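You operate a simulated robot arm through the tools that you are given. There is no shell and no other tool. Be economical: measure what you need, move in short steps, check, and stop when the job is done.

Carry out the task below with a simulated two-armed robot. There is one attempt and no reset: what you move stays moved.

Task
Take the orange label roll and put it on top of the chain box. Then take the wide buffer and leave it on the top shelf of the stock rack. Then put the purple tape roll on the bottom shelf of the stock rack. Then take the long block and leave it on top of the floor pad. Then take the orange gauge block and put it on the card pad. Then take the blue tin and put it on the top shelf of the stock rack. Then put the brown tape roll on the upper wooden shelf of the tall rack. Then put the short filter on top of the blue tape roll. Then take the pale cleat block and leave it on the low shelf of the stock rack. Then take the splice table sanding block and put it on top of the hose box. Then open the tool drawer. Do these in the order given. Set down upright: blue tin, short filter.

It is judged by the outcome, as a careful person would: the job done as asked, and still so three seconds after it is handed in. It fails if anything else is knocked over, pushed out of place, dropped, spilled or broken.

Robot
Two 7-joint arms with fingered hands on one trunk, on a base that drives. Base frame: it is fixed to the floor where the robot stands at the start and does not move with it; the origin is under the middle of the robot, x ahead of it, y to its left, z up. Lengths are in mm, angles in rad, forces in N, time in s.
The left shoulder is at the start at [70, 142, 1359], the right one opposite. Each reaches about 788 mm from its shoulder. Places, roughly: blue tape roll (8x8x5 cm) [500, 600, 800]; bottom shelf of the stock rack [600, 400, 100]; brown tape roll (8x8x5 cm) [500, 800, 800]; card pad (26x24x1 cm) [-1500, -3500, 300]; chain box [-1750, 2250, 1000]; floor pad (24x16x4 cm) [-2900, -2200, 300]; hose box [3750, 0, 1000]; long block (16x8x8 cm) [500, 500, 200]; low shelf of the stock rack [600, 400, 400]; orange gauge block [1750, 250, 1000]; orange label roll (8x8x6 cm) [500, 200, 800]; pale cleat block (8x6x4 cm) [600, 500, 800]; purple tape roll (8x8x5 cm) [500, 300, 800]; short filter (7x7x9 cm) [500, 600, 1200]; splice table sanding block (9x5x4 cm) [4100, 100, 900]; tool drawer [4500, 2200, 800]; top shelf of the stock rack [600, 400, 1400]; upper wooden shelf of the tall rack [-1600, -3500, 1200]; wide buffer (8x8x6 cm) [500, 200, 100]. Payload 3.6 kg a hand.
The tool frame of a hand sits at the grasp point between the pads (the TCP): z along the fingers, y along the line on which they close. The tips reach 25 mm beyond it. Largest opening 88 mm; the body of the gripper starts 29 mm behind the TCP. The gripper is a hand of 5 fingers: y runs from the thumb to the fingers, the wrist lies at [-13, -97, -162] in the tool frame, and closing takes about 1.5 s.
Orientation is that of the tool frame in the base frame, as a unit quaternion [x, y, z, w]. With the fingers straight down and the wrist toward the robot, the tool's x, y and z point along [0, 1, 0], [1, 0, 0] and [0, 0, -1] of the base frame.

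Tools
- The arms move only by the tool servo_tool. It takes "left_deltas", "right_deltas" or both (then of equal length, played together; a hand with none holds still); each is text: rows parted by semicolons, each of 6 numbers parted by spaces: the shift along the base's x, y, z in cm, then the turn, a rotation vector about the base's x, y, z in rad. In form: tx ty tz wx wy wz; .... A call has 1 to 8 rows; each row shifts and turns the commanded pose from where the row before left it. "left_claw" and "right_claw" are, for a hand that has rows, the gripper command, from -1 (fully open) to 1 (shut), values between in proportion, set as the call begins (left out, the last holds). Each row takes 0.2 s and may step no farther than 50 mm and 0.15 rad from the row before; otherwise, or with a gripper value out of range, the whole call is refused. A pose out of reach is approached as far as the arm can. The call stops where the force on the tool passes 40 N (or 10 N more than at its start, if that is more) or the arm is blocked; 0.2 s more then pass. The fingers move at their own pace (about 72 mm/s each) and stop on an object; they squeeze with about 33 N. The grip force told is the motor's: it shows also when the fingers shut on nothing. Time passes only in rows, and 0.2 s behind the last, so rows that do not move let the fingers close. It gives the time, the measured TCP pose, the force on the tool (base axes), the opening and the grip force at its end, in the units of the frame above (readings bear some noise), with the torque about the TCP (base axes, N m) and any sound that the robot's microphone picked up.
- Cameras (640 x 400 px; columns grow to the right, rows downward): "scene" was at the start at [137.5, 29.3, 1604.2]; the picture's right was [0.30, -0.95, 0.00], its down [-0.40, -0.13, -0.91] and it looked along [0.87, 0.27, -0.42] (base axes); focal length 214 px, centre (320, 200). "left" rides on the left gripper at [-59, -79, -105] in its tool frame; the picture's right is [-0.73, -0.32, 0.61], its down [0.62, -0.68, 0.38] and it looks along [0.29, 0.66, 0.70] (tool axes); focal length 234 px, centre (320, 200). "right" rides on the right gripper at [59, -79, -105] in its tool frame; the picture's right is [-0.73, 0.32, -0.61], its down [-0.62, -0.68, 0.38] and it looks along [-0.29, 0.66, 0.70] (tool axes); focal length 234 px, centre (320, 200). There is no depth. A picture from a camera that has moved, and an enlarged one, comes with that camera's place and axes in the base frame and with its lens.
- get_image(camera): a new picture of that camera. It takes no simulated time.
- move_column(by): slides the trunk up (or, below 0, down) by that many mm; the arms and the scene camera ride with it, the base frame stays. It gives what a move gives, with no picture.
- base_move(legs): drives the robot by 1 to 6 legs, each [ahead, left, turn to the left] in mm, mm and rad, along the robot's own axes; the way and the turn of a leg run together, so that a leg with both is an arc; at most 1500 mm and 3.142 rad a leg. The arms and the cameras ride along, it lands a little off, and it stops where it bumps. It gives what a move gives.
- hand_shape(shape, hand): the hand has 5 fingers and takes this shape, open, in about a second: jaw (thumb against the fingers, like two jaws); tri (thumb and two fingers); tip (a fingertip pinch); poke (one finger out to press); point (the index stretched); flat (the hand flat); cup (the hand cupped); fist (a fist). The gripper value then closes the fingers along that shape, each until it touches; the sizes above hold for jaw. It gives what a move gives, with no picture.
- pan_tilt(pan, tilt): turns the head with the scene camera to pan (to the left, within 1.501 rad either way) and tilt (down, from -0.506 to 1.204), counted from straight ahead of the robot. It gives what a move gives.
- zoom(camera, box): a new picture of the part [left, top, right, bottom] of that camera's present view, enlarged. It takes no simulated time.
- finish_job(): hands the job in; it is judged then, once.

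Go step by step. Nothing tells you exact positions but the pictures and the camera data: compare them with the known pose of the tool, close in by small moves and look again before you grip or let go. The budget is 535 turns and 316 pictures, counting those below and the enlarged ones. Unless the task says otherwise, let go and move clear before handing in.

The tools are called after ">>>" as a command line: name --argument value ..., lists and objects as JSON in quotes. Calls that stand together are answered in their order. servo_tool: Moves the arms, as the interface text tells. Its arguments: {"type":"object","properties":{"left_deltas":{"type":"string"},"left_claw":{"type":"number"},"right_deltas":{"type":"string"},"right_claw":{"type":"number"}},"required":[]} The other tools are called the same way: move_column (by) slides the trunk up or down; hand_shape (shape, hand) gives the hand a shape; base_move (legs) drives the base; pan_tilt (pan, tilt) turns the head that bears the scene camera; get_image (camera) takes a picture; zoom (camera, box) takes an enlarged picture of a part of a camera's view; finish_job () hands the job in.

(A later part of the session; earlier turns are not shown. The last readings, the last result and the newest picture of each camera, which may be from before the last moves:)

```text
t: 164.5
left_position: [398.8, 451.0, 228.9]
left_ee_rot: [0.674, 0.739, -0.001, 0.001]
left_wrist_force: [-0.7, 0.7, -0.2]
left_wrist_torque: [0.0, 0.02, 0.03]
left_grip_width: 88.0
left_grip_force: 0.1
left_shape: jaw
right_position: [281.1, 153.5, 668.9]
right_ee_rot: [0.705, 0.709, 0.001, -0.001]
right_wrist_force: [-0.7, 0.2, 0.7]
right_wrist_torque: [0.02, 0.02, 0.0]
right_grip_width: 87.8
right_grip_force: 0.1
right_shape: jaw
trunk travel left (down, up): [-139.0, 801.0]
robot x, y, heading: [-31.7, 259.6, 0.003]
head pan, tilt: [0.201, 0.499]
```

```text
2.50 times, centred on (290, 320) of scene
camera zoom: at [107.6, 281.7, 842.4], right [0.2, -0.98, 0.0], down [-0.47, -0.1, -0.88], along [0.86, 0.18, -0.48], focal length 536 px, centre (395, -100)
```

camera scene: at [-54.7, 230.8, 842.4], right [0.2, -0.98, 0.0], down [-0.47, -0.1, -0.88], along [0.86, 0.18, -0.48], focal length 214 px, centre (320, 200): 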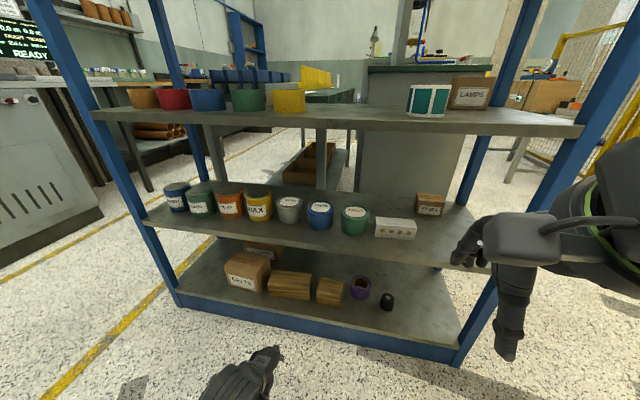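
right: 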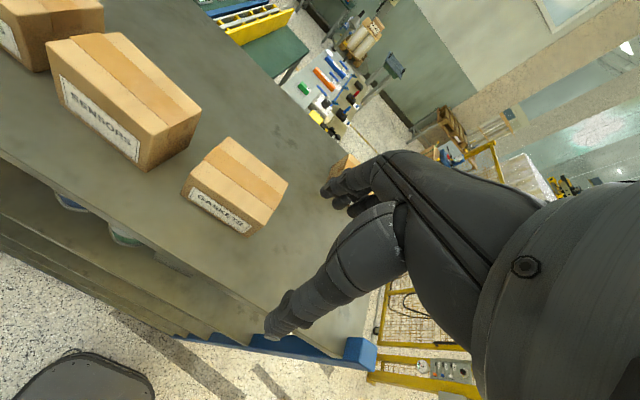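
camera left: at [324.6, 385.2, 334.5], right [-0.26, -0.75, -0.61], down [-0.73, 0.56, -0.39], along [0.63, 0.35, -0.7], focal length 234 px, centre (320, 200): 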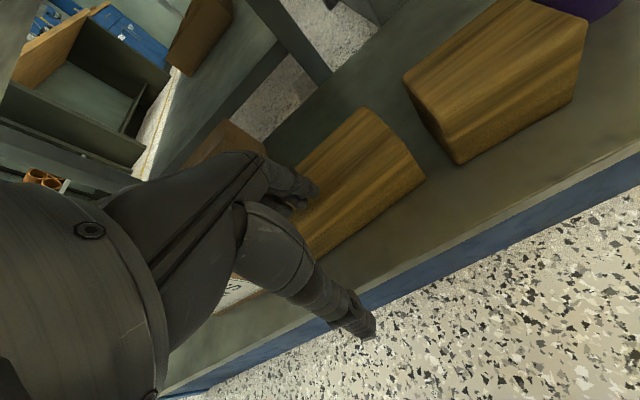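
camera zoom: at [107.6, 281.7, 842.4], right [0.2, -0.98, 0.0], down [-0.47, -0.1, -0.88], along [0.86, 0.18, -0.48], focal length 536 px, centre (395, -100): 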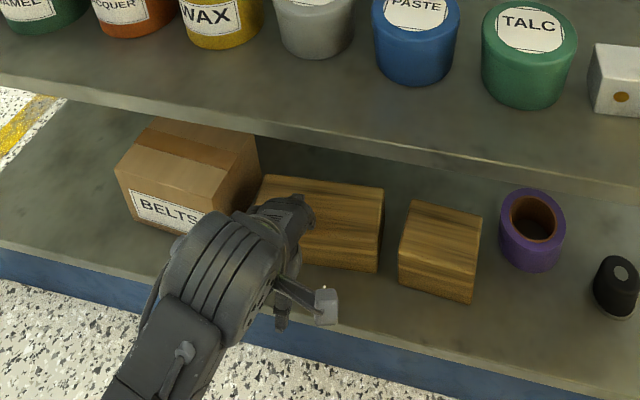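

>>> servo_tool --left_deltas "4.4 0.4 0 0 0 0.02; 4.3 0.4 0 0 0 0; 0 0 -0.7 0 0 0; 0 0 0 0 0 0"

>>> get_image --camera "left"

>>> zoom --camera "scene" --box '[180, 240, 400, 400]'

```text
t: 165.5
left_position: [483.5, 460.8, 221.6]
left_ee_rot: [0.667, 0.745, -0.001, 0.001]
left_wrist_force: [-0.3, 0.3, -0.2]
left_wrist_torque: [-0.01, 0.03, -0.01]
left_grip_width: 87.7
left_grip_force: 0.0
left_shape: jaw
right_position: [281.2, 153.5, 669.2]
right_ee_rot: [0.705, 0.709, 0.0, -0.001]
right_wrist_force: [-0.4, 0.7, 0.2]
right_wrist_torque: [0.0, 0.01, 0.01]
right_grip_width: 88.0
right_grip_force: 0.0
right_shape: jaw
trunk travel left (down, up): [-139.0, 801.0]
robot x, y, heading: [-26.8, 258.8, 0.002]
head pan, tilt: [0.201, 0.499]
```

```text
233 pictures are left
camera left: at [411.9, 394.1, 327.3], right [-0.24, -0.76, -0.61], down [-0.75, 0.54, -0.39], along [0.62, 0.36, -0.7], focal length 234 px, centre (320, 200)
```

left: 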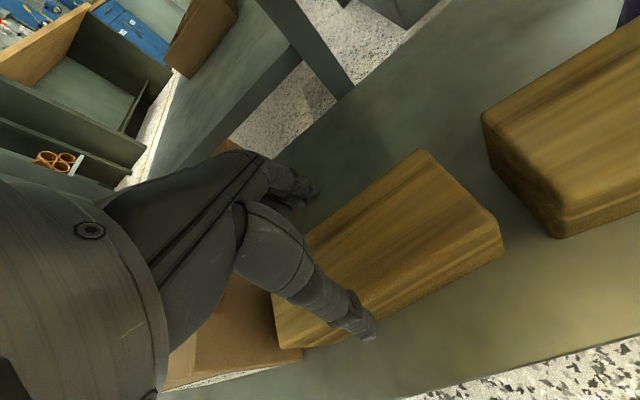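

```text
2.50 times, centred on (290, 320) of scene
camera zoom: at [107.6, 281.7, 842.4], right [0.2, -0.98, 0.0], down [-0.47, -0.1, -0.88], along [0.86, 0.18, -0.48], focal length 536 px, centre (395, -100)
```

zoom: 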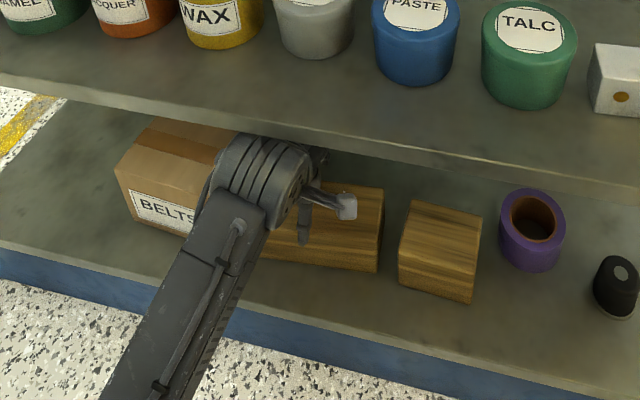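

The hand is centred over the block. Lowering.

>>> servo_tool --left_deltas "0 -0.2 -1.5 0 0 -0.02; 0 0 -1.5 0 0 0; 0 0 -0.8 0 0 0; 0 0 0 0 0 0"

>>> get_image --camera "left"

```text
t: 166.5
left_position: [484.4, 457.1, 184.9]
left_ee_rot: [0.674, 0.739, -0.002, 0.002]
left_wrist_force: [0.3, -0.3, 0.6]
left_wrist_torque: [-0.01, 0.01, 0.01]
left_grip_width: 87.9
left_grip_force: 0.1
left_shape: jaw
right_position: [281.4, 152.7, 669.6]
right_ee_rot: [0.705, 0.709, 0.001, -0.001]
right_wrist_force: [0.3, -0.3, 0.0]
right_wrist_torque: [0.02, -0.04, -0.01]
right_grip_width: 87.7
right_grip_force: 0.1
right_shape: jaw
trunk travel left (down, up): [-139.0, 801.0]
robot x, y, heading: [-29.1, 256.6, 0.003]
head pan, tilt: [0.201, 0.499]
```

```text
231 pictures are left
camera left: at [409.7, 392.4, 290.8], right [-0.26, -0.75, -0.61], down [-0.73, 0.56, -0.39], along [0.63, 0.35, -0.7], focal length 234 px, centre (320, 200)
```

left: 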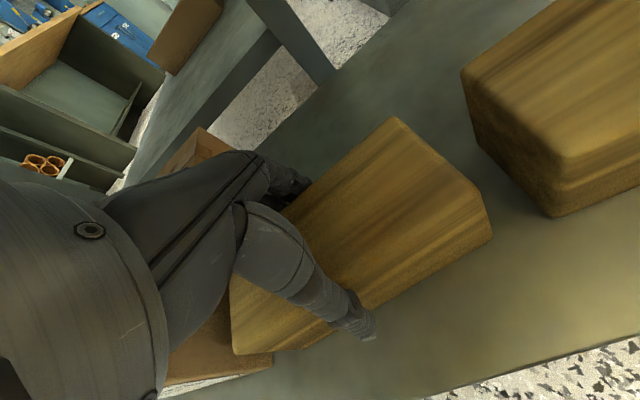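

>>> servo_tool --left_deltas "0 0 -0.5 0 0 0; 0 0 -0.5 0 0 0; 0 0 0 0 0 0"

>>> servo_tool --left_deltas "0 0 0 0 0 0; 0 0 0 0 0 0; 0 0 0 0 0 0; 0 0 0 0 0 0; 0 0 0 0 0 0; 0 0 0 0 0 0; 0 0 0 0 0 0" --left_claw 1

>>> servo_tool --left_deltas "0 0 0.8 0 0 0; 0 0 0.8 0 0 0; 0 0 0.8 0 0 0; 0 0 0 0 0 0"

>>> get_image --camera "left"

>>> zoom --camera "scene" --box '[180, 240, 400, 400]'

```text
t: 167.3
left_position: [484.9, 457.9, 177.4]
left_ee_rot: [0.674, 0.739, 0.0, 0.002]
left_wrist_force: [-1.1, 0.6, 11.7]
left_wrist_torque: [-0.03, 0.05, -0.02]
left_grip_width: 87.7
left_grip_force: 0.0
left_shape: jaw
right_position: [281.6, 152.4, 669.8]
right_ee_rot: [0.705, 0.709, 0.0, 0.0]
right_wrist_force: [-0.1, -0.4, -0.8]
right_wrist_torque: [0.0, 0.0, -0.02]
right_grip_width: 87.4
right_grip_force: 0.0
right_shape: jaw
trunk travel left (down, up): [-139.0, 801.0]
robot x, y, heading: [-32.5, 259.7, 0.003]
head pan, tilt: [0.201, 0.499]
```

```text
t: 168.9
left_position: [485.5, 457.8, 174.8]
left_ee_rot: [0.674, 0.739, 0.001, 0.002]
left_wrist_force: [-4.5, -1.3, 13.7]
left_wrist_torque: [0.11, -0.37, -0.19]
left_grip_width: 64.1
left_grip_force: 32.3
left_shape: jaw
right_position: [280.6, 150.6, 669.2]
right_ee_rot: [0.705, 0.709, 0.001, 0.0]
right_wrist_force: [0.9, -0.4, 0.3]
right_wrist_torque: [-0.04, 0.01, -0.01]
right_grip_width: 87.9
right_grip_force: 0.1
right_shape: jaw
trunk travel left (down, up): [-139.0, 801.0]
robot x, y, heading: [-34.8, 262.1, 0.007]
head pan, tilt: [0.201, 0.499]
```

```text
t: 169.9
left_position: [484.9, 458.4, 199.5]
left_ee_rot: [0.674, 0.739, -0.002, 0.002]
left_wrist_force: [0.0, 0.9, -4.1]
left_wrist_torque: [0.02, 0.0, 0.0]
left_grip_width: 63.8
left_grip_force: 32.7
left_shape: jaw
right_position: [281.8, 152.0, 669.1]
right_ee_rot: [0.705, 0.709, 0.0, -0.001]
right_wrist_force: [-0.5, 0.7, -0.6]
right_wrist_torque: [0.0, -0.02, 0.0]
right_grip_width: 87.9
right_grip_force: 0.1
right_shape: jaw
trunk travel left (down, up): [-139.0, 801.0]
robot x, y, heading: [-31.9, 260.2, 0.008]
head pan, tilt: [0.201, 0.499]
```

```text
230 pictures are left
camera left: at [410.8, 392.6, 303.8], right [-0.26, -0.75, -0.61], down [-0.73, 0.56, -0.39], along [0.63, 0.35, -0.7], focal length 234 px, centre (320, 200)
```

left: 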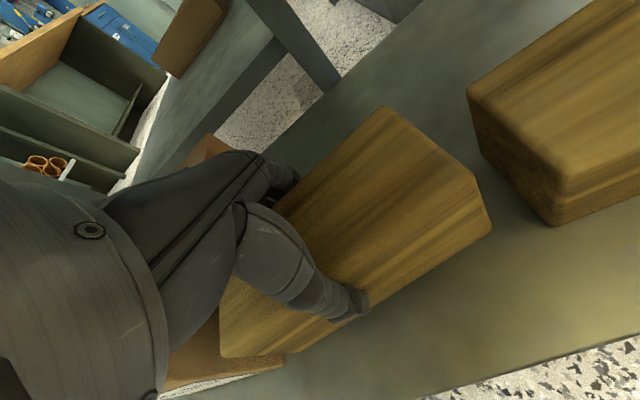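

```text
2.50 times, centred on (290, 320) of scene
camera zoom: at [108.0, 281.8, 842.3], right [0.2, -0.98, 0.0], down [-0.47, -0.1, -0.88], along [0.86, 0.18, -0.48], focal length 536 px, centre (395, -100)
```

zoom: 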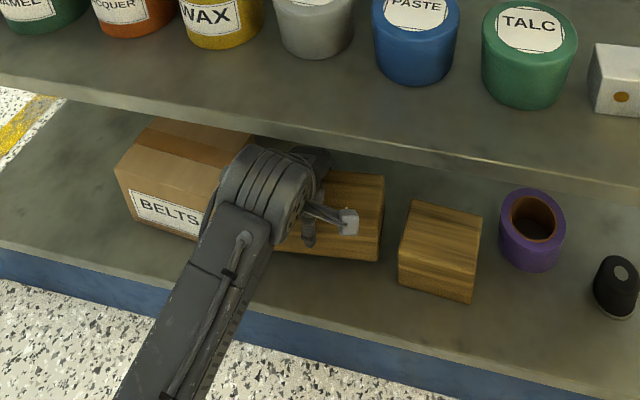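

The block is lifted (≈0.4 kg). I'll retract straight out and back away, then look for the floor pad.

>>> servo_tool --left_deltas "0 0 1 0 0 0; -4.5 0 0.3 0 0 0; -4.5 0 0 0 0 0; -4.5 0 0 0 0 0; -3.5 0 0 0 0 0; 0 0 0 0 0 0"

>>> base_move --legs '[[-370, 0, 0]]'

>>> move_column --by 400

>>> base_move --legs '[[0, 0, -1.57]]'

>>> pan_tilt --pan -0.8 --tilt 0.4

>>> get_image --camera "scene"

```text
t: 171.3
left_position: [315.9, 453.3, 212.0]
left_ee_rot: [0.675, 0.738, -0.001, 0.002]
left_wrist_force: [-0.2, 0.6, -3.5]
left_wrist_torque: [0.04, 0.03, 0.0]
left_grip_width: 63.8
left_grip_force: 33.2
left_shape: jaw
right_position: [281.8, 152.4, 669.2]
right_ee_rot: [0.705, 0.709, 0.001, -0.001]
right_wrist_force: [-0.5, 0.3, 0.2]
right_wrist_torque: [-0.02, -0.02, -0.03]
right_grip_width: 87.6
right_grip_force: 0.1
right_shape: jaw
trunk travel left (down, up): [-139.0, 801.0]
robot x, y, heading: [-30.6, 258.8, 0.004]
head pan, tilt: [0.201, 0.499]
```

```text
t: 173.6
left_position: [-52.3, 452.3, 212.2]
left_ee_rot: [0.675, 0.738, -0.002, 0.001]
left_wrist_force: [0.5, -0.1, -4.4]
left_wrist_torque: [0.01, -0.04, 0.02]
left_grip_width: 63.9
left_grip_force: 32.7
left_shape: jaw
right_position: [-87.6, 152.0, 669.2]
right_ee_rot: [0.705, 0.709, 0.0, 0.0]
right_wrist_force: [-1.0, -0.2, 0.4]
right_wrist_torque: [0.0, 0.02, 0.04]
right_grip_width: 87.7
right_grip_force: 0.0
right_shape: jaw
trunk travel left (down, up): [-139.0, 801.0]
robot x, y, heading: [-396.8, 258.3, 0.01]
head pan, tilt: [0.201, 0.499]
```

```text
t: 177.4
left_position: [-53.6, 453.2, 611.9]
left_ee_rot: [0.674, 0.739, -0.001, 0.001]
left_wrist_force: [-0.3, 0.8, -3.8]
left_wrist_torque: [0.01, 0.03, 0.03]
left_grip_width: 63.8
left_grip_force: 33.1
left_shape: jaw
right_position: [-86.0, 151.8, 1068.3]
right_ee_rot: [0.705, 0.709, 0.001, -0.001]
right_wrist_force: [0.8, 0.8, -0.5]
right_wrist_torque: [-0.02, -0.01, -0.01]
right_grip_width: 87.9
right_grip_force: 0.0
right_shape: jaw
trunk travel left (down, up): [-539.0, 401.0]
robot x, y, heading: [-401.5, 260.6, 0.005]
head pan, tilt: [0.201, 0.499]
```

```text
t: 181.7
left_position: [-210.2, -91.0, 612.3]
left_ee_rot: [0.999, 0.037, -0.001, 0.0]
left_wrist_force: [-0.7, 0.3, -3.2]
left_wrist_torque: [0.02, -0.01, -0.01]
left_grip_width: 63.8
left_grip_force: 33.0
left_shape: jaw
right_position: [-513.0, -50.8, 1070.2]
right_ee_rot: [1.0, -0.007, 0.001, 0.0]
right_wrist_force: [0.3, -0.7, 0.3]
right_wrist_torque: [0.02, -0.01, 0.01]
right_grip_width: 87.9
right_grip_force: 0.1
right_shape: jaw
trunk travel left (down, up): [-539.0, 401.0]
robot x, y, heading: [-399.4, 260.1, -1.579]
head pan, tilt: [0.201, 0.499]
```

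```text
t: 183.0
left_position: [-212.5, -90.3, 611.9]
left_ee_rot: [0.999, 0.037, -0.001, 0.001]
left_wrist_force: [-0.3, 0.2, -3.2]
left_wrist_torque: [-0.01, 0.02, -0.01]
left_grip_width: 63.4
left_grip_force: 33.0
left_shape: jaw
right_position: [-513.0, -51.0, 1069.5]
right_ee_rot: [1.0, -0.006, 0.0, 0.0]
right_wrist_force: [-0.7, -0.3, -0.6]
right_wrist_torque: [0.03, 0.03, 0.02]
right_grip_width: 87.9
right_grip_force: 0.1
right_shape: jaw
trunk travel left (down, up): [-539.0, 401.0]
robot x, y, heading: [-395.1, 259.6, -1.583]
head pan, tilt: [-0.799, 0.4]
```

```text
228 pictures are left
camera scene: at [-467.3, 147.2, 1251.5], right [-0.69, 0.73, 0.0], down [0.28, 0.27, -0.92], along [-0.67, -0.63, -0.39], focal length 214 px, centre (320, 200)
```

scene: 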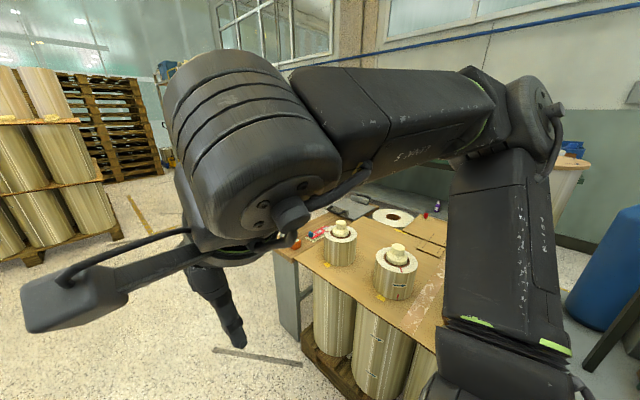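

There is a stack of rolls on my right; the right arm blocks the view. I'll raise the trunk and look in several directions.

>>> move_column --by 400

>>> pan_tilt --pan 0.0 --tilt 0.3

>>> get_image --camera "scene"

>>> pan_tilt --pan -1.3 --tilt 0.5

>>> get_image --camera "scene"

```text
t: 186.8
left_position: [-210.9, -90.4, 1012.7]
left_ee_rot: [0.999, 0.036, -0.002, 0.0]
left_wrist_force: [-0.5, 0.0, -4.4]
left_wrist_torque: [-0.02, 0.0, 0.02]
left_grip_width: 63.7
left_grip_force: 32.7
left_shape: jaw
right_position: [-513.4, -52.3, 1469.8]
right_ee_rot: [1.0, -0.005, 0.001, 0.0]
right_wrist_force: [-0.8, 0.3, -0.3]
right_wrist_torque: [0.0, 0.0, 0.01]
right_grip_width: 87.4
right_grip_force: 0.2
right_shape: jaw
trunk travel left (down, up): [-939.0, 1.0]
robot x, y, heading: [-397.6, 264.6, -1.583]
head pan, tilt: [-0.799, 0.4]
```

```text
t: 187.9
left_position: [-211.3, -90.6, 1012.1]
left_ee_rot: [0.999, 0.037, -0.001, 0.001]
left_wrist_force: [-0.2, -0.2, -3.3]
left_wrist_torque: [0.0, 0.02, 0.03]
left_grip_width: 63.8
left_grip_force: 32.6
left_shape: jaw
right_position: [-512.9, -52.5, 1469.4]
right_ee_rot: [1.0, -0.007, 0.001, 0.0]
right_wrist_force: [0.7, -0.6, -0.2]
right_wrist_torque: [0.01, 0.0, 0.01]
right_grip_width: 87.8
right_grip_force: 0.0
right_shape: jaw
trunk travel left (down, up): [-939.0, 1.0]
robot x, y, heading: [-401.9, 259.6, -1.584]
head pan, tilt: [0.0, 0.3]
```

```text
227 pictures are left
camera scene: at [-401.4, 117.6, 1660.8], right [-1.0, 0.01, 0.0], down [0.0, 0.3, -0.96], along [-0.01, -0.96, -0.3], focal length 214 px, centre (320, 200)
```

scene: 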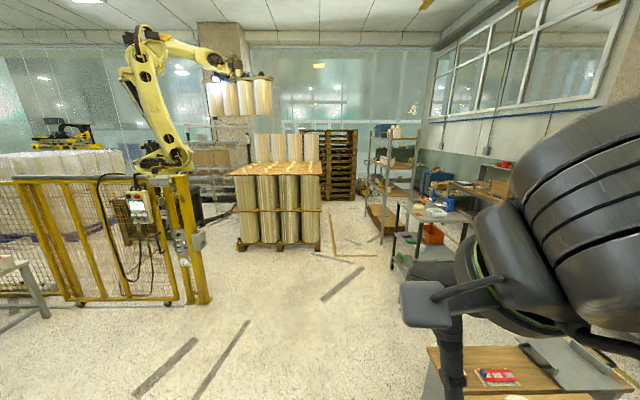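

```text
t: 189.4
left_position: [-211.7, -90.0, 1012.2]
left_ee_rot: [0.999, 0.037, -0.002, 0.0]
left_wrist_force: [-0.2, -0.7, -4.3]
left_wrist_torque: [0.01, -0.01, 0.02]
left_grip_width: 63.9
left_grip_force: 33.1
left_shape: jaw
right_position: [-511.3, -51.2, 1469.6]
right_ee_rot: [1.0, -0.007, 0.001, 0.0]
right_wrist_force: [-0.2, 0.6, -0.4]
right_wrist_torque: [-0.02, 0.01, 0.02]
right_grip_width: 87.6
right_grip_force: 0.0
right_shape: jaw
trunk travel left (down, up): [-939.0, 1.0]
robot x, y, heading: [-396.9, 261.7, -1.584]
head pan, tilt: [-1.3, 0.499]
```

```text
226 pictures are left
camera scene: at [-488.1, 187.6, 1642.4], right [-0.26, 0.97, 0.0], down [0.46, 0.12, -0.88], along [-0.85, -0.22, -0.48], focal length 214 px, centre (320, 200)
```

scene: 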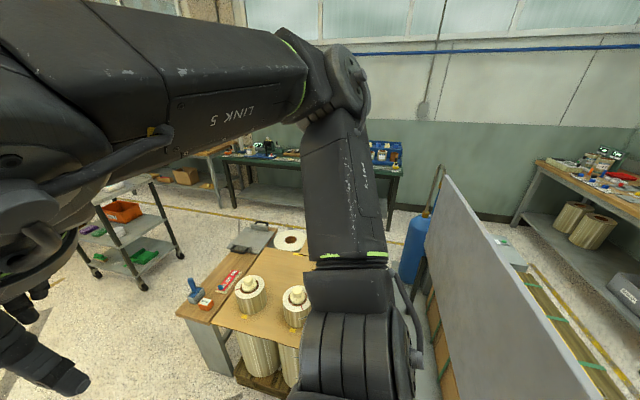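

The tall rack is ahead-right at (-1600, -3500); the floor pad should be further right. I'll drive forward to get a better view.

>>> base_move --legs '[[1400, 0, 0]]'

>>> base_move --legs '[[0, 0, -1.0]]'

>>> pan_tilt --pan 0.3 --tilt 0.4

>>> get_image --camera "scene"

>>> pan_tilt --pan -0.3 --tilt 0.4

>>> get_image --camera "scene"

```text
t: 196.4
left_position: [-216.7, -1497.8, 1012.1]
left_ee_rot: [0.999, 0.044, -0.003, 0.001]
left_wrist_force: [-0.1, -0.4, -3.5]
left_wrist_torque: [0.0, -0.01, 0.01]
left_grip_width: 63.6
left_grip_force: 33.1
left_shape: jaw
right_position: [-516.6, -1463.9, 1469.3]
right_ee_rot: [1.0, 0.0, 0.0, 0.0]
right_wrist_force: [-0.1, 0.2, -0.7]
right_wrist_torque: [-0.01, -0.04, -0.01]
right_grip_width: 87.7
right_grip_force: 0.0
right_shape: jaw
trunk travel left (down, up): [-939.0, 1.0]
robot x, y, heading: [-405.9, -1149.5, -1.571]
head pan, tilt: [-1.3, 0.499]
```

```text
t: 199.3
left_position: [-591.3, -1503.4, 1013.2]
left_ee_rot: [0.9, -0.436, -0.001, -0.001]
left_wrist_force: [0.0, 0.2, -3.3]
left_wrist_torque: [0.0, 0.01, -0.02]
left_grip_width: 63.6
left_grip_force: 33.2
left_shape: jaw
right_position: [-729.2, -1232.3, 1470.3]
right_ee_rot: [0.881, -0.473, 0.001, 0.001]
right_wrist_force: [0.6, -0.5, 0.0]
right_wrist_torque: [-0.02, 0.04, -0.03]
right_grip_width: 87.7
right_grip_force: 0.0
right_shape: jaw
trunk travel left (down, up): [-939.0, 1.0]
robot x, y, heading: [-408.3, -1149.7, -2.558]
head pan, tilt: [-1.3, 0.499]
```

```text
t: 201.0
left_position: [-592.8, -1503.0, 1012.0]
left_ee_rot: [0.9, -0.436, -0.001, 0.0]
left_wrist_force: [0.5, 0.4, -3.8]
left_wrist_torque: [-0.01, 0.02, -0.02]
left_grip_width: 63.6
left_grip_force: 33.2
left_shape: jaw
right_position: [-731.2, -1232.1, 1468.2]
right_ee_rot: [0.881, -0.474, 0.001, 0.001]
right_wrist_force: [0.2, -0.3, -0.3]
right_wrist_torque: [0.03, 0.02, -0.01]
right_grip_width: 87.7
right_grip_force: 0.1
right_shape: jaw
trunk travel left (down, up): [-939.0, 1.0]
robot x, y, heading: [-408.8, -1150.7, -2.557]
head pan, tilt: [0.3, 0.4]
```

```text
225 pictures are left
camera scene: at [-509.7, -1249.0, 1651.5], right [-0.77, 0.64, 0.0], down [0.25, 0.3, -0.92], along [-0.58, -0.71, -0.39], focal length 214 px, centre (320, 200)
```

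scene: 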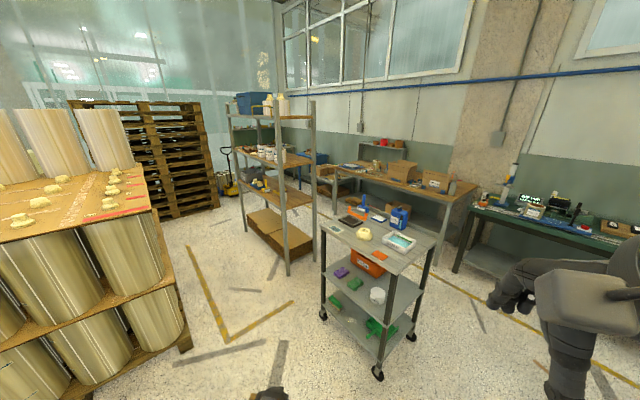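

```text
t: 202.0
left_position: [-591.7, -1502.2, 1011.8]
left_ee_rot: [0.9, -0.435, -0.001, -0.001]
left_wrist_force: [0.2, -0.2, -3.9]
left_wrist_torque: [-0.02, -0.02, -0.03]
left_grip_width: 63.7
left_grip_force: 33.0
left_shape: jaw
right_position: [-729.0, -1231.7, 1467.9]
right_ee_rot: [0.881, -0.473, 0.001, 0.0]
right_wrist_force: [0.2, -0.4, 0.0]
right_wrist_torque: [-0.01, 0.01, 0.0]
right_grip_width: 87.7
right_grip_force: 0.0
right_shape: jaw
trunk travel left (down, up): [-939.0, 1.0]
robot x, y, heading: [-408.2, -1148.9, -2.558]
head pan, tilt: [-0.3, 0.4]
```

```text
224 pictures are left
camera scene: at [-539.7, -1203.4, 1651.5], right [-0.28, 0.96, 0.0], down [0.37, 0.11, -0.92], along [-0.88, -0.26, -0.39], focal length 214 px, centre (320, 200)
```

scene: 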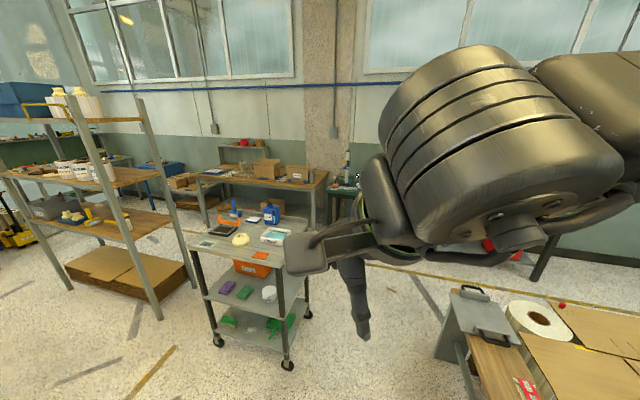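

The floor pad should be under the wooden bench behind the trolley. I'll drive along y≈-1150 past the trolley and look again.

>>> base_move --legs '[[0, 0, -0.584], [1450, 0, 0]]'

>>> pan_tilt --pan 0.6 --tilt 0.5

>>> get_image --camera "scene"

```text
t: 210.9
left_position: [-2213.1, -1373.6, 1012.5]
left_ee_rot: [0.743, -0.669, -0.001, -0.001]
left_wrist_force: [-0.2, -0.6, -2.7]
left_wrist_torque: [-0.02, 0.03, 0.02]
left_grip_width: 63.4
left_grip_force: 33.4
left_shape: jaw
right_position: [-2183.6, -1071.7, 1468.8]
right_ee_rot: [0.714, -0.7, 0.001, 0.0]
right_wrist_force: [0.5, -0.4, 0.4]
right_wrist_torque: [0.0, -0.01, 0.0]
right_grip_width: 87.7
right_grip_force: 0.0
right_shape: jaw
trunk travel left (down, up): [-939.0, 1.0]
robot x, y, heading: [-1873.1, -1177.2, -3.115]
head pan, tilt: [-0.3, 0.4]
```

```text
t: 212.1
left_position: [-2213.5, -1374.1, 1011.8]
left_ee_rot: [0.743, -0.669, -0.001, -0.001]
left_wrist_force: [-0.8, 0.4, -3.3]
left_wrist_torque: [0.0, 0.0, 0.03]
left_grip_width: 63.4
left_grip_force: 32.8
left_shape: jaw
right_position: [-2183.2, -1071.4, 1468.9]
right_ee_rot: [0.714, -0.7, 0.0, 0.001]
right_wrist_force: [0.0, -1.0, 0.1]
right_wrist_torque: [-0.03, 0.02, 0.01]
right_grip_width: 87.8
right_grip_force: 0.1
right_shape: jaw
trunk travel left (down, up): [-939.0, 1.0]
robot x, y, heading: [-1868.8, -1172.8, -3.118]
head pan, tilt: [0.6, 0.499]
```

```text
223 pictures are left
camera scene: at [-1994.6, -1227.3, 1642.4], right [-0.58, 0.81, 0.0], down [0.39, 0.28, -0.88], along [-0.71, -0.51, -0.48], focal length 214 px, centre (320, 200)
```

scene: 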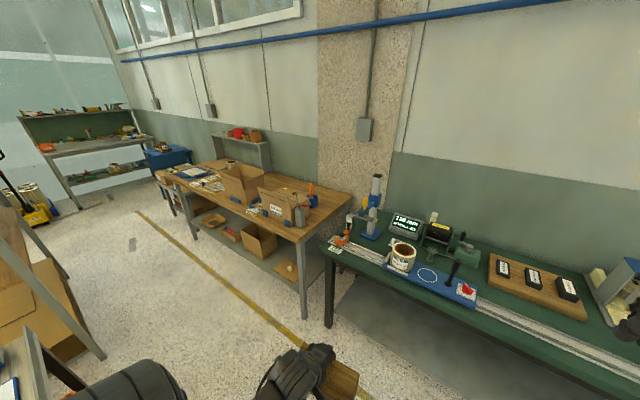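

>>> zoom --camera "scene" --box '[140, 130, 360, 310]'

```text
2.22 times, centred on (250, 220) of scene
camera zoom: at [-1994.6, -1227.3, 1642.4], right [-0.58, 0.81, 0.0], down [0.39, 0.28, -0.88], along [-0.71, -0.51, -0.48], focal length 477 px, centre (476, 156)
```

zoom: 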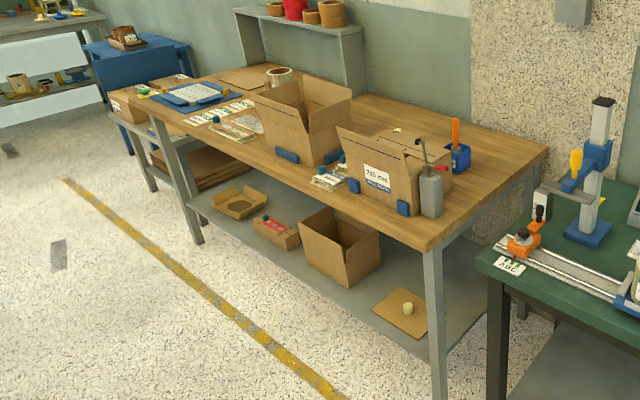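

The floor pad is the cardboard piece with a small knob under the bench near (-2900, -2180). I'll drive over beside the bench for a closer look.

>>> base_move --legs '[[330, 0, -0.024], [0, 800, 0]]'

>>> move_column --by -400

>>> move_column --by -350

>>> pan_tilt --pan 0.1 --tilt 0.5

>>> get_image --camera "scene"

>>> get_image --camera "left"

```text
t: 218.3
left_position: [-2558.8, -2201.3, 1011.9]
left_ee_rot: [0.738, -0.674, 0.0, 0.0]
left_wrist_force: [0.2, 0.3, -3.7]
left_wrist_torque: [-0.03, 0.01, 0.0]
left_grip_width: 63.3
left_grip_force: 32.8
left_shape: jaw
right_position: [-2525.7, -1900.4, 1468.7]
right_ee_rot: [0.709, -0.705, 0.001, 0.0]
right_wrist_force: [0.3, 1.1, -0.1]
right_wrist_torque: [0.02, 0.0, 0.0]
right_grip_width: 87.8
right_grip_force: 0.0
right_shape: jaw
trunk travel left (down, up): [-939.0, 1.0]
robot x, y, heading: [-2213.2, -2011.3, -3.141]
head pan, tilt: [0.6, 0.499]
```

```text
t: 222.2
left_position: [-2558.1, -2203.2, 611.1]
left_ee_rot: [0.739, -0.674, -0.001, -0.001]
left_wrist_force: [-0.7, -0.2, -4.1]
left_wrist_torque: [-0.02, 0.0, 0.0]
left_grip_width: 63.3
left_grip_force: 32.3
left_shape: jaw
right_position: [-2525.5, -1902.2, 1069.4]
right_ee_rot: [0.709, -0.705, 0.0, 0.0]
right_wrist_force: [-0.3, 0.2, 0.3]
right_wrist_torque: [0.0, 0.02, 0.05]
right_grip_width: 87.7
right_grip_force: 0.0
right_shape: jaw
trunk travel left (down, up): [-539.0, 401.0]
robot x, y, heading: [-2212.7, -2008.5, -3.139]
head pan, tilt: [0.6, 0.499]
```

```text
t: 225.6
left_position: [-2558.0, -2201.9, 262.1]
left_ee_rot: [0.738, -0.675, -0.001, -0.002]
left_wrist_force: [0.0, 0.1, -3.3]
left_wrist_torque: [0.01, 0.0, 0.04]
left_grip_width: 63.6
left_grip_force: 32.9
left_shape: jaw
right_position: [-2525.9, -1900.7, 719.6]
right_ee_rot: [0.708, -0.706, 0.0, 0.001]
right_wrist_force: [-0.9, -0.1, 0.8]
right_wrist_torque: [-0.05, -0.02, -0.01]
right_grip_width: 87.6
right_grip_force: 0.1
right_shape: jaw
trunk travel left (down, up): [-189.0, 751.0]
robot x, y, heading: [-2210.2, -2009.3, -3.142]
head pan, tilt: [0.6, 0.499]
```

```text
t: 226.5
left_position: [-2558.6, -2202.4, 261.5]
left_ee_rot: [0.739, -0.674, -0.001, -0.001]
left_wrist_force: [0.5, 0.5, -3.4]
left_wrist_torque: [0.0, 0.0, -0.03]
left_grip_width: 63.4
left_grip_force: 33.2
left_shape: jaw
right_position: [-2524.6, -1901.1, 719.7]
right_ee_rot: [0.709, -0.705, 0.001, 0.002]
right_wrist_force: [-0.7, -0.3, -0.4]
right_wrist_torque: [-0.02, 0.01, 0.01]
right_grip_width: 87.3
right_grip_force: 0.1
right_shape: jaw
trunk travel left (down, up): [-189.0, 751.0]
robot x, y, heading: [-2212.6, -2006.8, -3.136]
head pan, tilt: [0.099, 0.499]
```

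```text
221 pictures are left
camera scene: at [-2353.4, -2017.4, 892.4], right [-0.1, 0.99, 0.0], down [0.48, 0.05, -0.88], along [-0.87, -0.09, -0.48], focal length 214 px, centre (320, 200)
```

scene: 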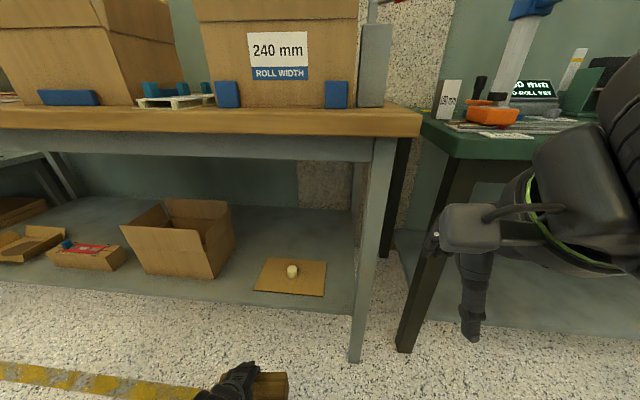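

```text
220 pictures are left
camera left: at [-2485.6, -2137.7, 367.0], right [0.26, 0.75, -0.61], down [0.73, -0.56, -0.39], along [-0.63, -0.35, -0.7], focal length 234 px, centre (320, 200)
```

left: 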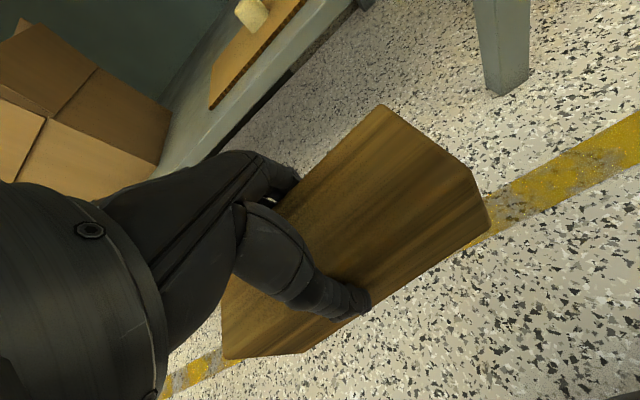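

>>> zoom --camera "scene" --box '[220, 220, 380, 330]'

>>> zoom --camera "left" --box '[180, 0, 360, 120]'

```text
3.64 times, centred on (300, 275) of scene
camera zoom: at [-2353.4, -2017.4, 892.4], right [-0.1, 0.99, 0.0], down [0.48, 0.05, -0.88], along [-0.87, -0.09, -0.48], focal length 780 px, centre (393, -73)
```

zoom: 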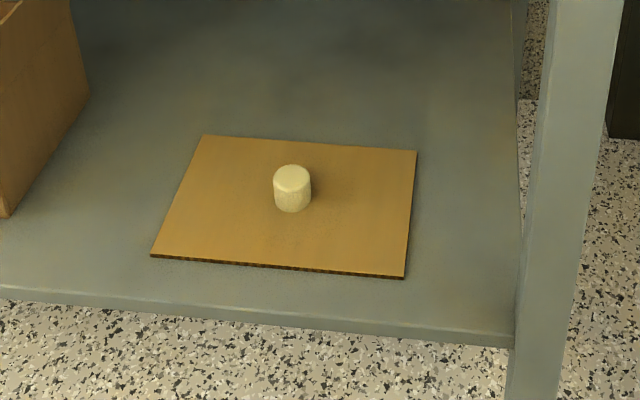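

```text
3.33 times, centred on (270, 60) of left
camera zoom: at [-2485.6, -2137.7, 367.0], right [0.26, 0.75, -0.61], down [0.73, -0.56, -0.39], along [-0.63, -0.35, -0.7], focal length 781 px, centre (487, 667)
```

zoom: 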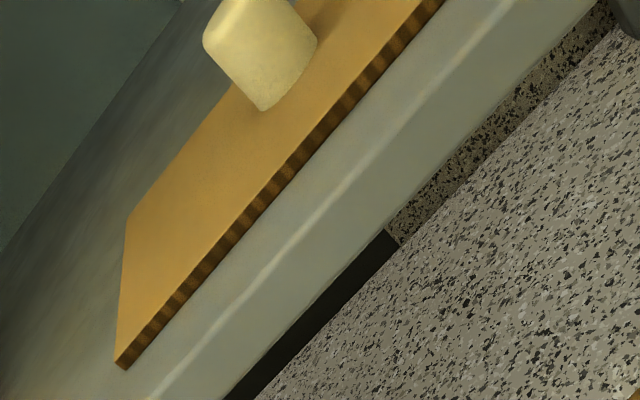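

The pad is a cardboard sheet (x -2960…-2806, y -2287…-2055, z≈288) with a small plug fixed in its middle. The block fits flat beside the plug if turned along the pad's short side, so I'll raise it and turn the hand 90°.

>>> servo_tool --left_deltas "-1 0 4 0 0 0; -1 0 4 0 0 0; -1 0 4 0 0 0; -1 0 4 0 0 -0.13; -1 0 2 0 0 -0.13; 0 0 0 0 0 -0.14; 0 0 0 0 0 -0.14; 0 0 0 0 0 -0.14"

>>> servo_tool --left_deltas "0 0 0 0 0 -0.14; 0 0 0 0 0 -0.14; 0 0 0 0 0 -0.14; 0 0 0 0 0 -0.14; 0 0 0 0 0 -0.14; 0 0 0 0 0 -0.14; 0 0 0 0 0 -0.143; 0 0 0 0 0 0"

>>> get_image --camera "scene"

```text
t: 227.2
left_position: [-2568.1, -2246.3, 317.3]
left_ee_rot: [0.713, -0.694, 0.068, 0.066]
left_wrist_force: [0.8, 0.3, -3.8]
left_wrist_torque: [-0.02, -0.01, 0.0]
left_grip_width: 63.0
left_grip_force: 33.5
left_shape: jaw
left hand out of reach, approached as far as the arm can: row 2, 3
right_position: [-2524.8, -1901.6, 718.3]
right_ee_rot: [0.709, -0.705, 0.001, 0.001]
right_wrist_force: [-0.1, 0.7, 0.4]
right_wrist_torque: [0.0, -0.02, -0.03]
right_grip_width: 87.8
right_grip_force: 0.1
right_shape: jaw
trunk travel left (down, up): [-189.0, 751.0]
robot x, y, heading: [-2210.5, -2012.7, -3.137]
head pan, tilt: [0.099, 0.499]
stopped in row 3 (left hand): the arm was blocked; the commanded pose is now the measured one
```

```text
t: 227.8
left_position: [-2567.0, -2285.0, 322.3]
left_ee_rot: [-0.622, 0.764, -0.112, -0.129]
left_wrist_force: [-0.3, -0.9, -4.2]
left_wrist_torque: [0.0, -0.05, -0.01]
left_grip_width: 63.1
left_grip_force: 33.0
left_shape: jaw
left hand out of reach, approached as far as the arm can: row 2
right_position: [-2524.3, -1902.3, 719.2]
right_ee_rot: [0.71, -0.704, 0.001, 0.0]
right_wrist_force: [-0.6, -0.2, 0.2]
right_wrist_torque: [0.0, 0.0, 0.04]
right_grip_width: 87.5
right_grip_force: 0.0
right_shape: jaw
trunk travel left (down, up): [-189.0, 751.0]
robot x, y, heading: [-2209.1, -2008.2, -3.133]
head pan, tilt: [0.099, 0.499]
stopped in row 2 (left hand): the arm was blocked; the commanded pose is now the measured one
```

```text
217 pictures are left
camera scene: at [-2353.3, -2017.7, 892.4], right [-0.1, 0.99, 0.0], down [0.48, 0.05, -0.88], along [-0.87, -0.09, -0.48], focal length 214 px, centre (320, 200)
```

scene: 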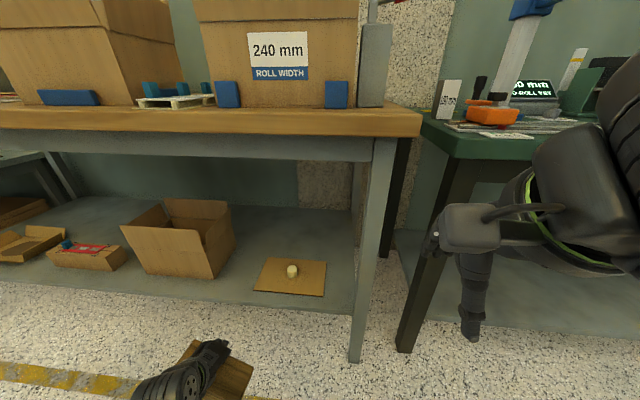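

The arm was folded too tightly. I'll level the hand while extending forward under the bench, where there is room, and then turn.

>>> servo_tool --left_deltas "-4 1.5 2.5 0.085 -0.015 0; -4 1.5 2.5 0.085 -0.015 0; -4 1.5 1.5 0.085 -0.015 0; -4 1 1 0.084 -0.014 0; 0 0 0 0 0 0"

>>> get_image --camera "scene"

```text
t: 228.2
left_position: [-2569.1, -2311.2, 327.6]
left_ee_rot: [-0.593, 0.77, -0.168, -0.168]
left_wrist_force: [0.3, 0.7, -3.0]
left_wrist_torque: [0.02, 0.0, 0.03]
left_grip_width: 62.8
left_grip_force: 32.7
left_shape: jaw
left hand out of reach, approached as far as the arm can: row 1, 2
right_position: [-2524.9, -1900.6, 718.8]
right_ee_rot: [0.709, -0.705, 0.001, 0.0]
right_wrist_force: [0.2, 0.0, -0.1]
right_wrist_torque: [0.02, 0.01, 0.04]
right_grip_width: 87.7
right_grip_force: 0.2
right_shape: jaw
trunk travel left (down, up): [-189.0, 751.0]
robot x, y, heading: [-2213.4, -2008.5, -3.134]
head pan, tilt: [0.099, 0.499]
stopped in row 2 (left hand): the arm was blocked; the commanded pose is now the measured one
```

```text
216 pictures are left
camera scene: at [-2353.3, -2017.8, 892.4], right [-0.1, 0.99, 0.0], down [0.48, 0.05, -0.88], along [-0.87, -0.09, -0.48], focal length 214 px, centre (320, 200)
```

scene: 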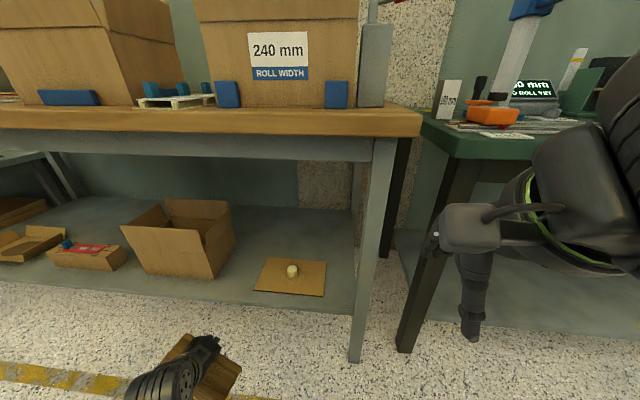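

Let me look at the arm's own posture.

>>> pan_tilt --pan 0.8 --tilt 1.0

>>> get_image --camera "scene"

>>> get_image --camera "left"

```text
t: 229.2
left_position: [-2569.8, -2311.4, 327.5]
left_ee_rot: [-0.592, 0.77, -0.168, -0.168]
left_wrist_force: [-0.1, 0.9, -3.8]
left_wrist_torque: [0.03, 0.0, -0.01]
left_grip_width: 62.6
left_grip_force: 32.8
left_shape: jaw
right_position: [-2524.1, -1900.7, 719.6]
right_ee_rot: [0.709, -0.705, 0.001, 0.001]
right_wrist_force: [-0.3, -0.2, -0.3]
right_wrist_torque: [0.01, 0.02, 0.01]
right_grip_width: 87.7
right_grip_force: 0.1
right_shape: jaw
trunk travel left (down, up): [-189.0, 751.0]
robot x, y, heading: [-2212.2, -2008.3, -3.134]
head pan, tilt: [0.799, 1.0]
```

```text
215 pictures are left
camera scene: at [-2311.2, -2058.4, 851.3], right [-0.72, 0.69, 0.0], down [0.58, 0.61, -0.54], along [-0.38, -0.39, -0.84], focal length 214 px, centre (320, 200)
```

scene: 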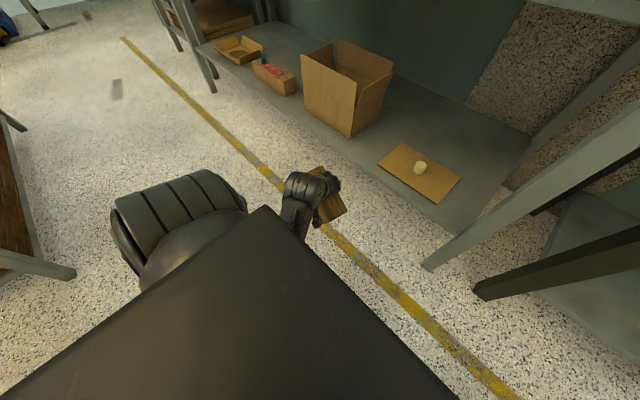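

```text
214 pictures are left
camera left: at [-2473.6, -2232.2, 399.0], right [0.45, 0.27, -0.85], down [0.49, -0.87, -0.01], along [-0.75, -0.41, -0.52], focal length 234 px, centre (320, 200)
```

left: 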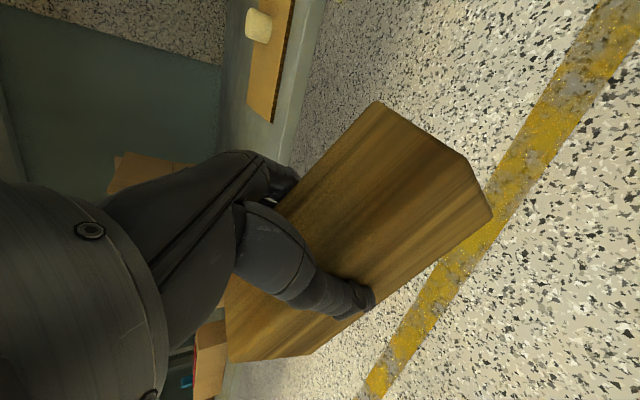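

The arm is too compressed at this low trunk height. I'll raise the trunk 220 mm and straighten the hand.

>>> move_column --by 220

>>> servo_tool --left_deltas "0 2 -2 0.1 -0.01 0; 0 2 -2 0.1 -0.01 0; 0 2 -2 0.1 -0.01 0; 0 2 -2 0.1 -0.01 0; 0 1 0 0 0 0; 0 0 0 0 0 0"

```text
t: 231.6
left_position: [-2569.7, -2310.5, 548.5]
left_ee_rot: [-0.592, 0.77, -0.169, -0.167]
left_wrist_force: [0.0, 0.0, -4.3]
left_wrist_torque: [0.04, -0.03, 0.0]
left_grip_width: 63.0
left_grip_force: 33.0
left_shape: jaw
right_position: [-2525.3, -1901.8, 939.0]
right_ee_rot: [0.709, -0.705, 0.001, 0.0]
right_wrist_force: [-0.2, -0.1, -0.8]
right_wrist_torque: [0.02, 0.02, 0.03]
right_grip_width: 87.8
right_grip_force: 0.0
right_shape: jaw
trunk travel left (down, up): [-409.0, 531.0]
robot x, y, heading: [-2210.5, -2011.1, -3.136]
head pan, tilt: [0.799, 1.0]
```

```text
t: 233.0
left_position: [-2569.8, -2219.7, 467.4]
left_ee_rot: [-0.611, 0.791, -0.022, -0.031]
left_wrist_force: [-0.1, -0.2, -4.5]
left_wrist_torque: [-0.01, -0.02, -0.02]
left_grip_width: 62.7
left_grip_force: 33.1
left_shape: jaw
right_position: [-2525.6, -1903.0, 939.0]
right_ee_rot: [0.71, -0.705, 0.0, 0.0]
right_wrist_force: [-0.6, 0.1, 0.4]
right_wrist_torque: [0.0, -0.03, -0.02]
right_grip_width: 87.7
right_grip_force: 0.1
right_shape: jaw
trunk travel left (down, up): [-409.0, 531.0]
robot x, y, heading: [-2210.4, -2009.5, -3.135]
head pan, tilt: [0.799, 1.0]
```

Now level and turn the rest (-1.315 rad).

>>> servo_tool --left_deltas "0 0 0 0.073 -0.022 0; 0 0.5 0 0 0 -0.13; 0 0.5 0 0 0 -0.13; 0 0.5 0 0 0 -0.13; 0 0.5 0 0 0 -0.13; 0 0.5 0 0 0 -0.13; 0 0 0 0 0 -0.13; 0 0 0 0 0 0"

>>> servo_tool --left_deltas "0 0 0 0 0 -0.13; 0 0 0 0 0 -0.13; 0 0 0 0 0 -0.13; 0 0 0 0 0 -0.145; 0 0 0 0 0 0"

>>> get_image --camera "scene"

```text
t: 234.8
left_position: [-2569.5, -2194.9, 469.5]
left_ee_rot: [-0.264, 0.965, -0.001, 0.0]
left_wrist_force: [0.4, -0.4, -3.9]
left_wrist_torque: [0.0, 0.04, 0.02]
left_grip_width: 62.9
left_grip_force: 33.3
left_shape: jaw
right_position: [-2525.6, -1901.7, 939.7]
right_ee_rot: [0.709, -0.705, 0.0, 0.001]
right_wrist_force: [0.0, 0.2, 0.4]
right_wrist_torque: [0.02, 0.02, 0.02]
right_grip_width: 87.6
right_grip_force: 0.0
right_shape: jaw
trunk travel left (down, up): [-409.0, 531.0]
robot x, y, heading: [-2210.3, -2011.1, -3.132]
head pan, tilt: [0.799, 1.0]
```

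```text
t: 236.0
left_position: [-2570.2, -2194.3, 468.7]
left_ee_rot: [0.001, 1.0, 0.0, 0.001]
left_wrist_force: [-0.5, 0.1, -3.9]
left_wrist_torque: [0.01, 0.03, 0.02]
left_grip_width: 62.9
left_grip_force: 32.5
left_shape: jaw
right_position: [-2525.0, -1901.6, 938.0]
right_ee_rot: [0.71, -0.704, 0.001, 0.0]
right_wrist_force: [1.0, 0.3, -0.3]
right_wrist_torque: [0.0, 0.01, 0.03]
right_grip_width: 87.7
right_grip_force: 0.1
right_shape: jaw
trunk travel left (down, up): [-409.0, 531.0]
robot x, y, heading: [-2214.5, -2009.1, -3.134]
head pan, tilt: [0.799, 1.0]
```

```text
213 pictures are left
camera scene: at [-2311.2, -2058.5, 1071.3], right [-0.72, 0.69, 0.0], down [0.58, 0.61, -0.54], along [-0.37, -0.39, -0.84], focal length 214 px, centre (320, 200)
```

scene: 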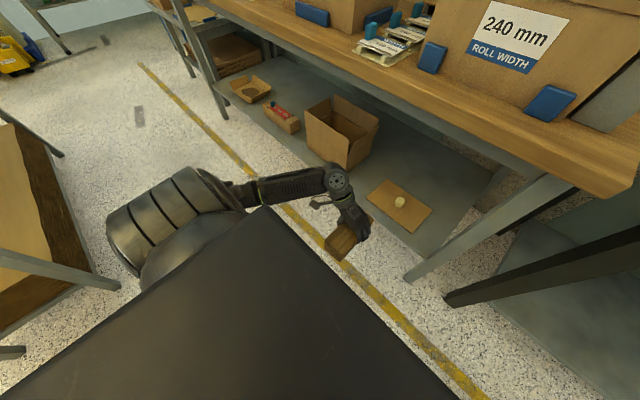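

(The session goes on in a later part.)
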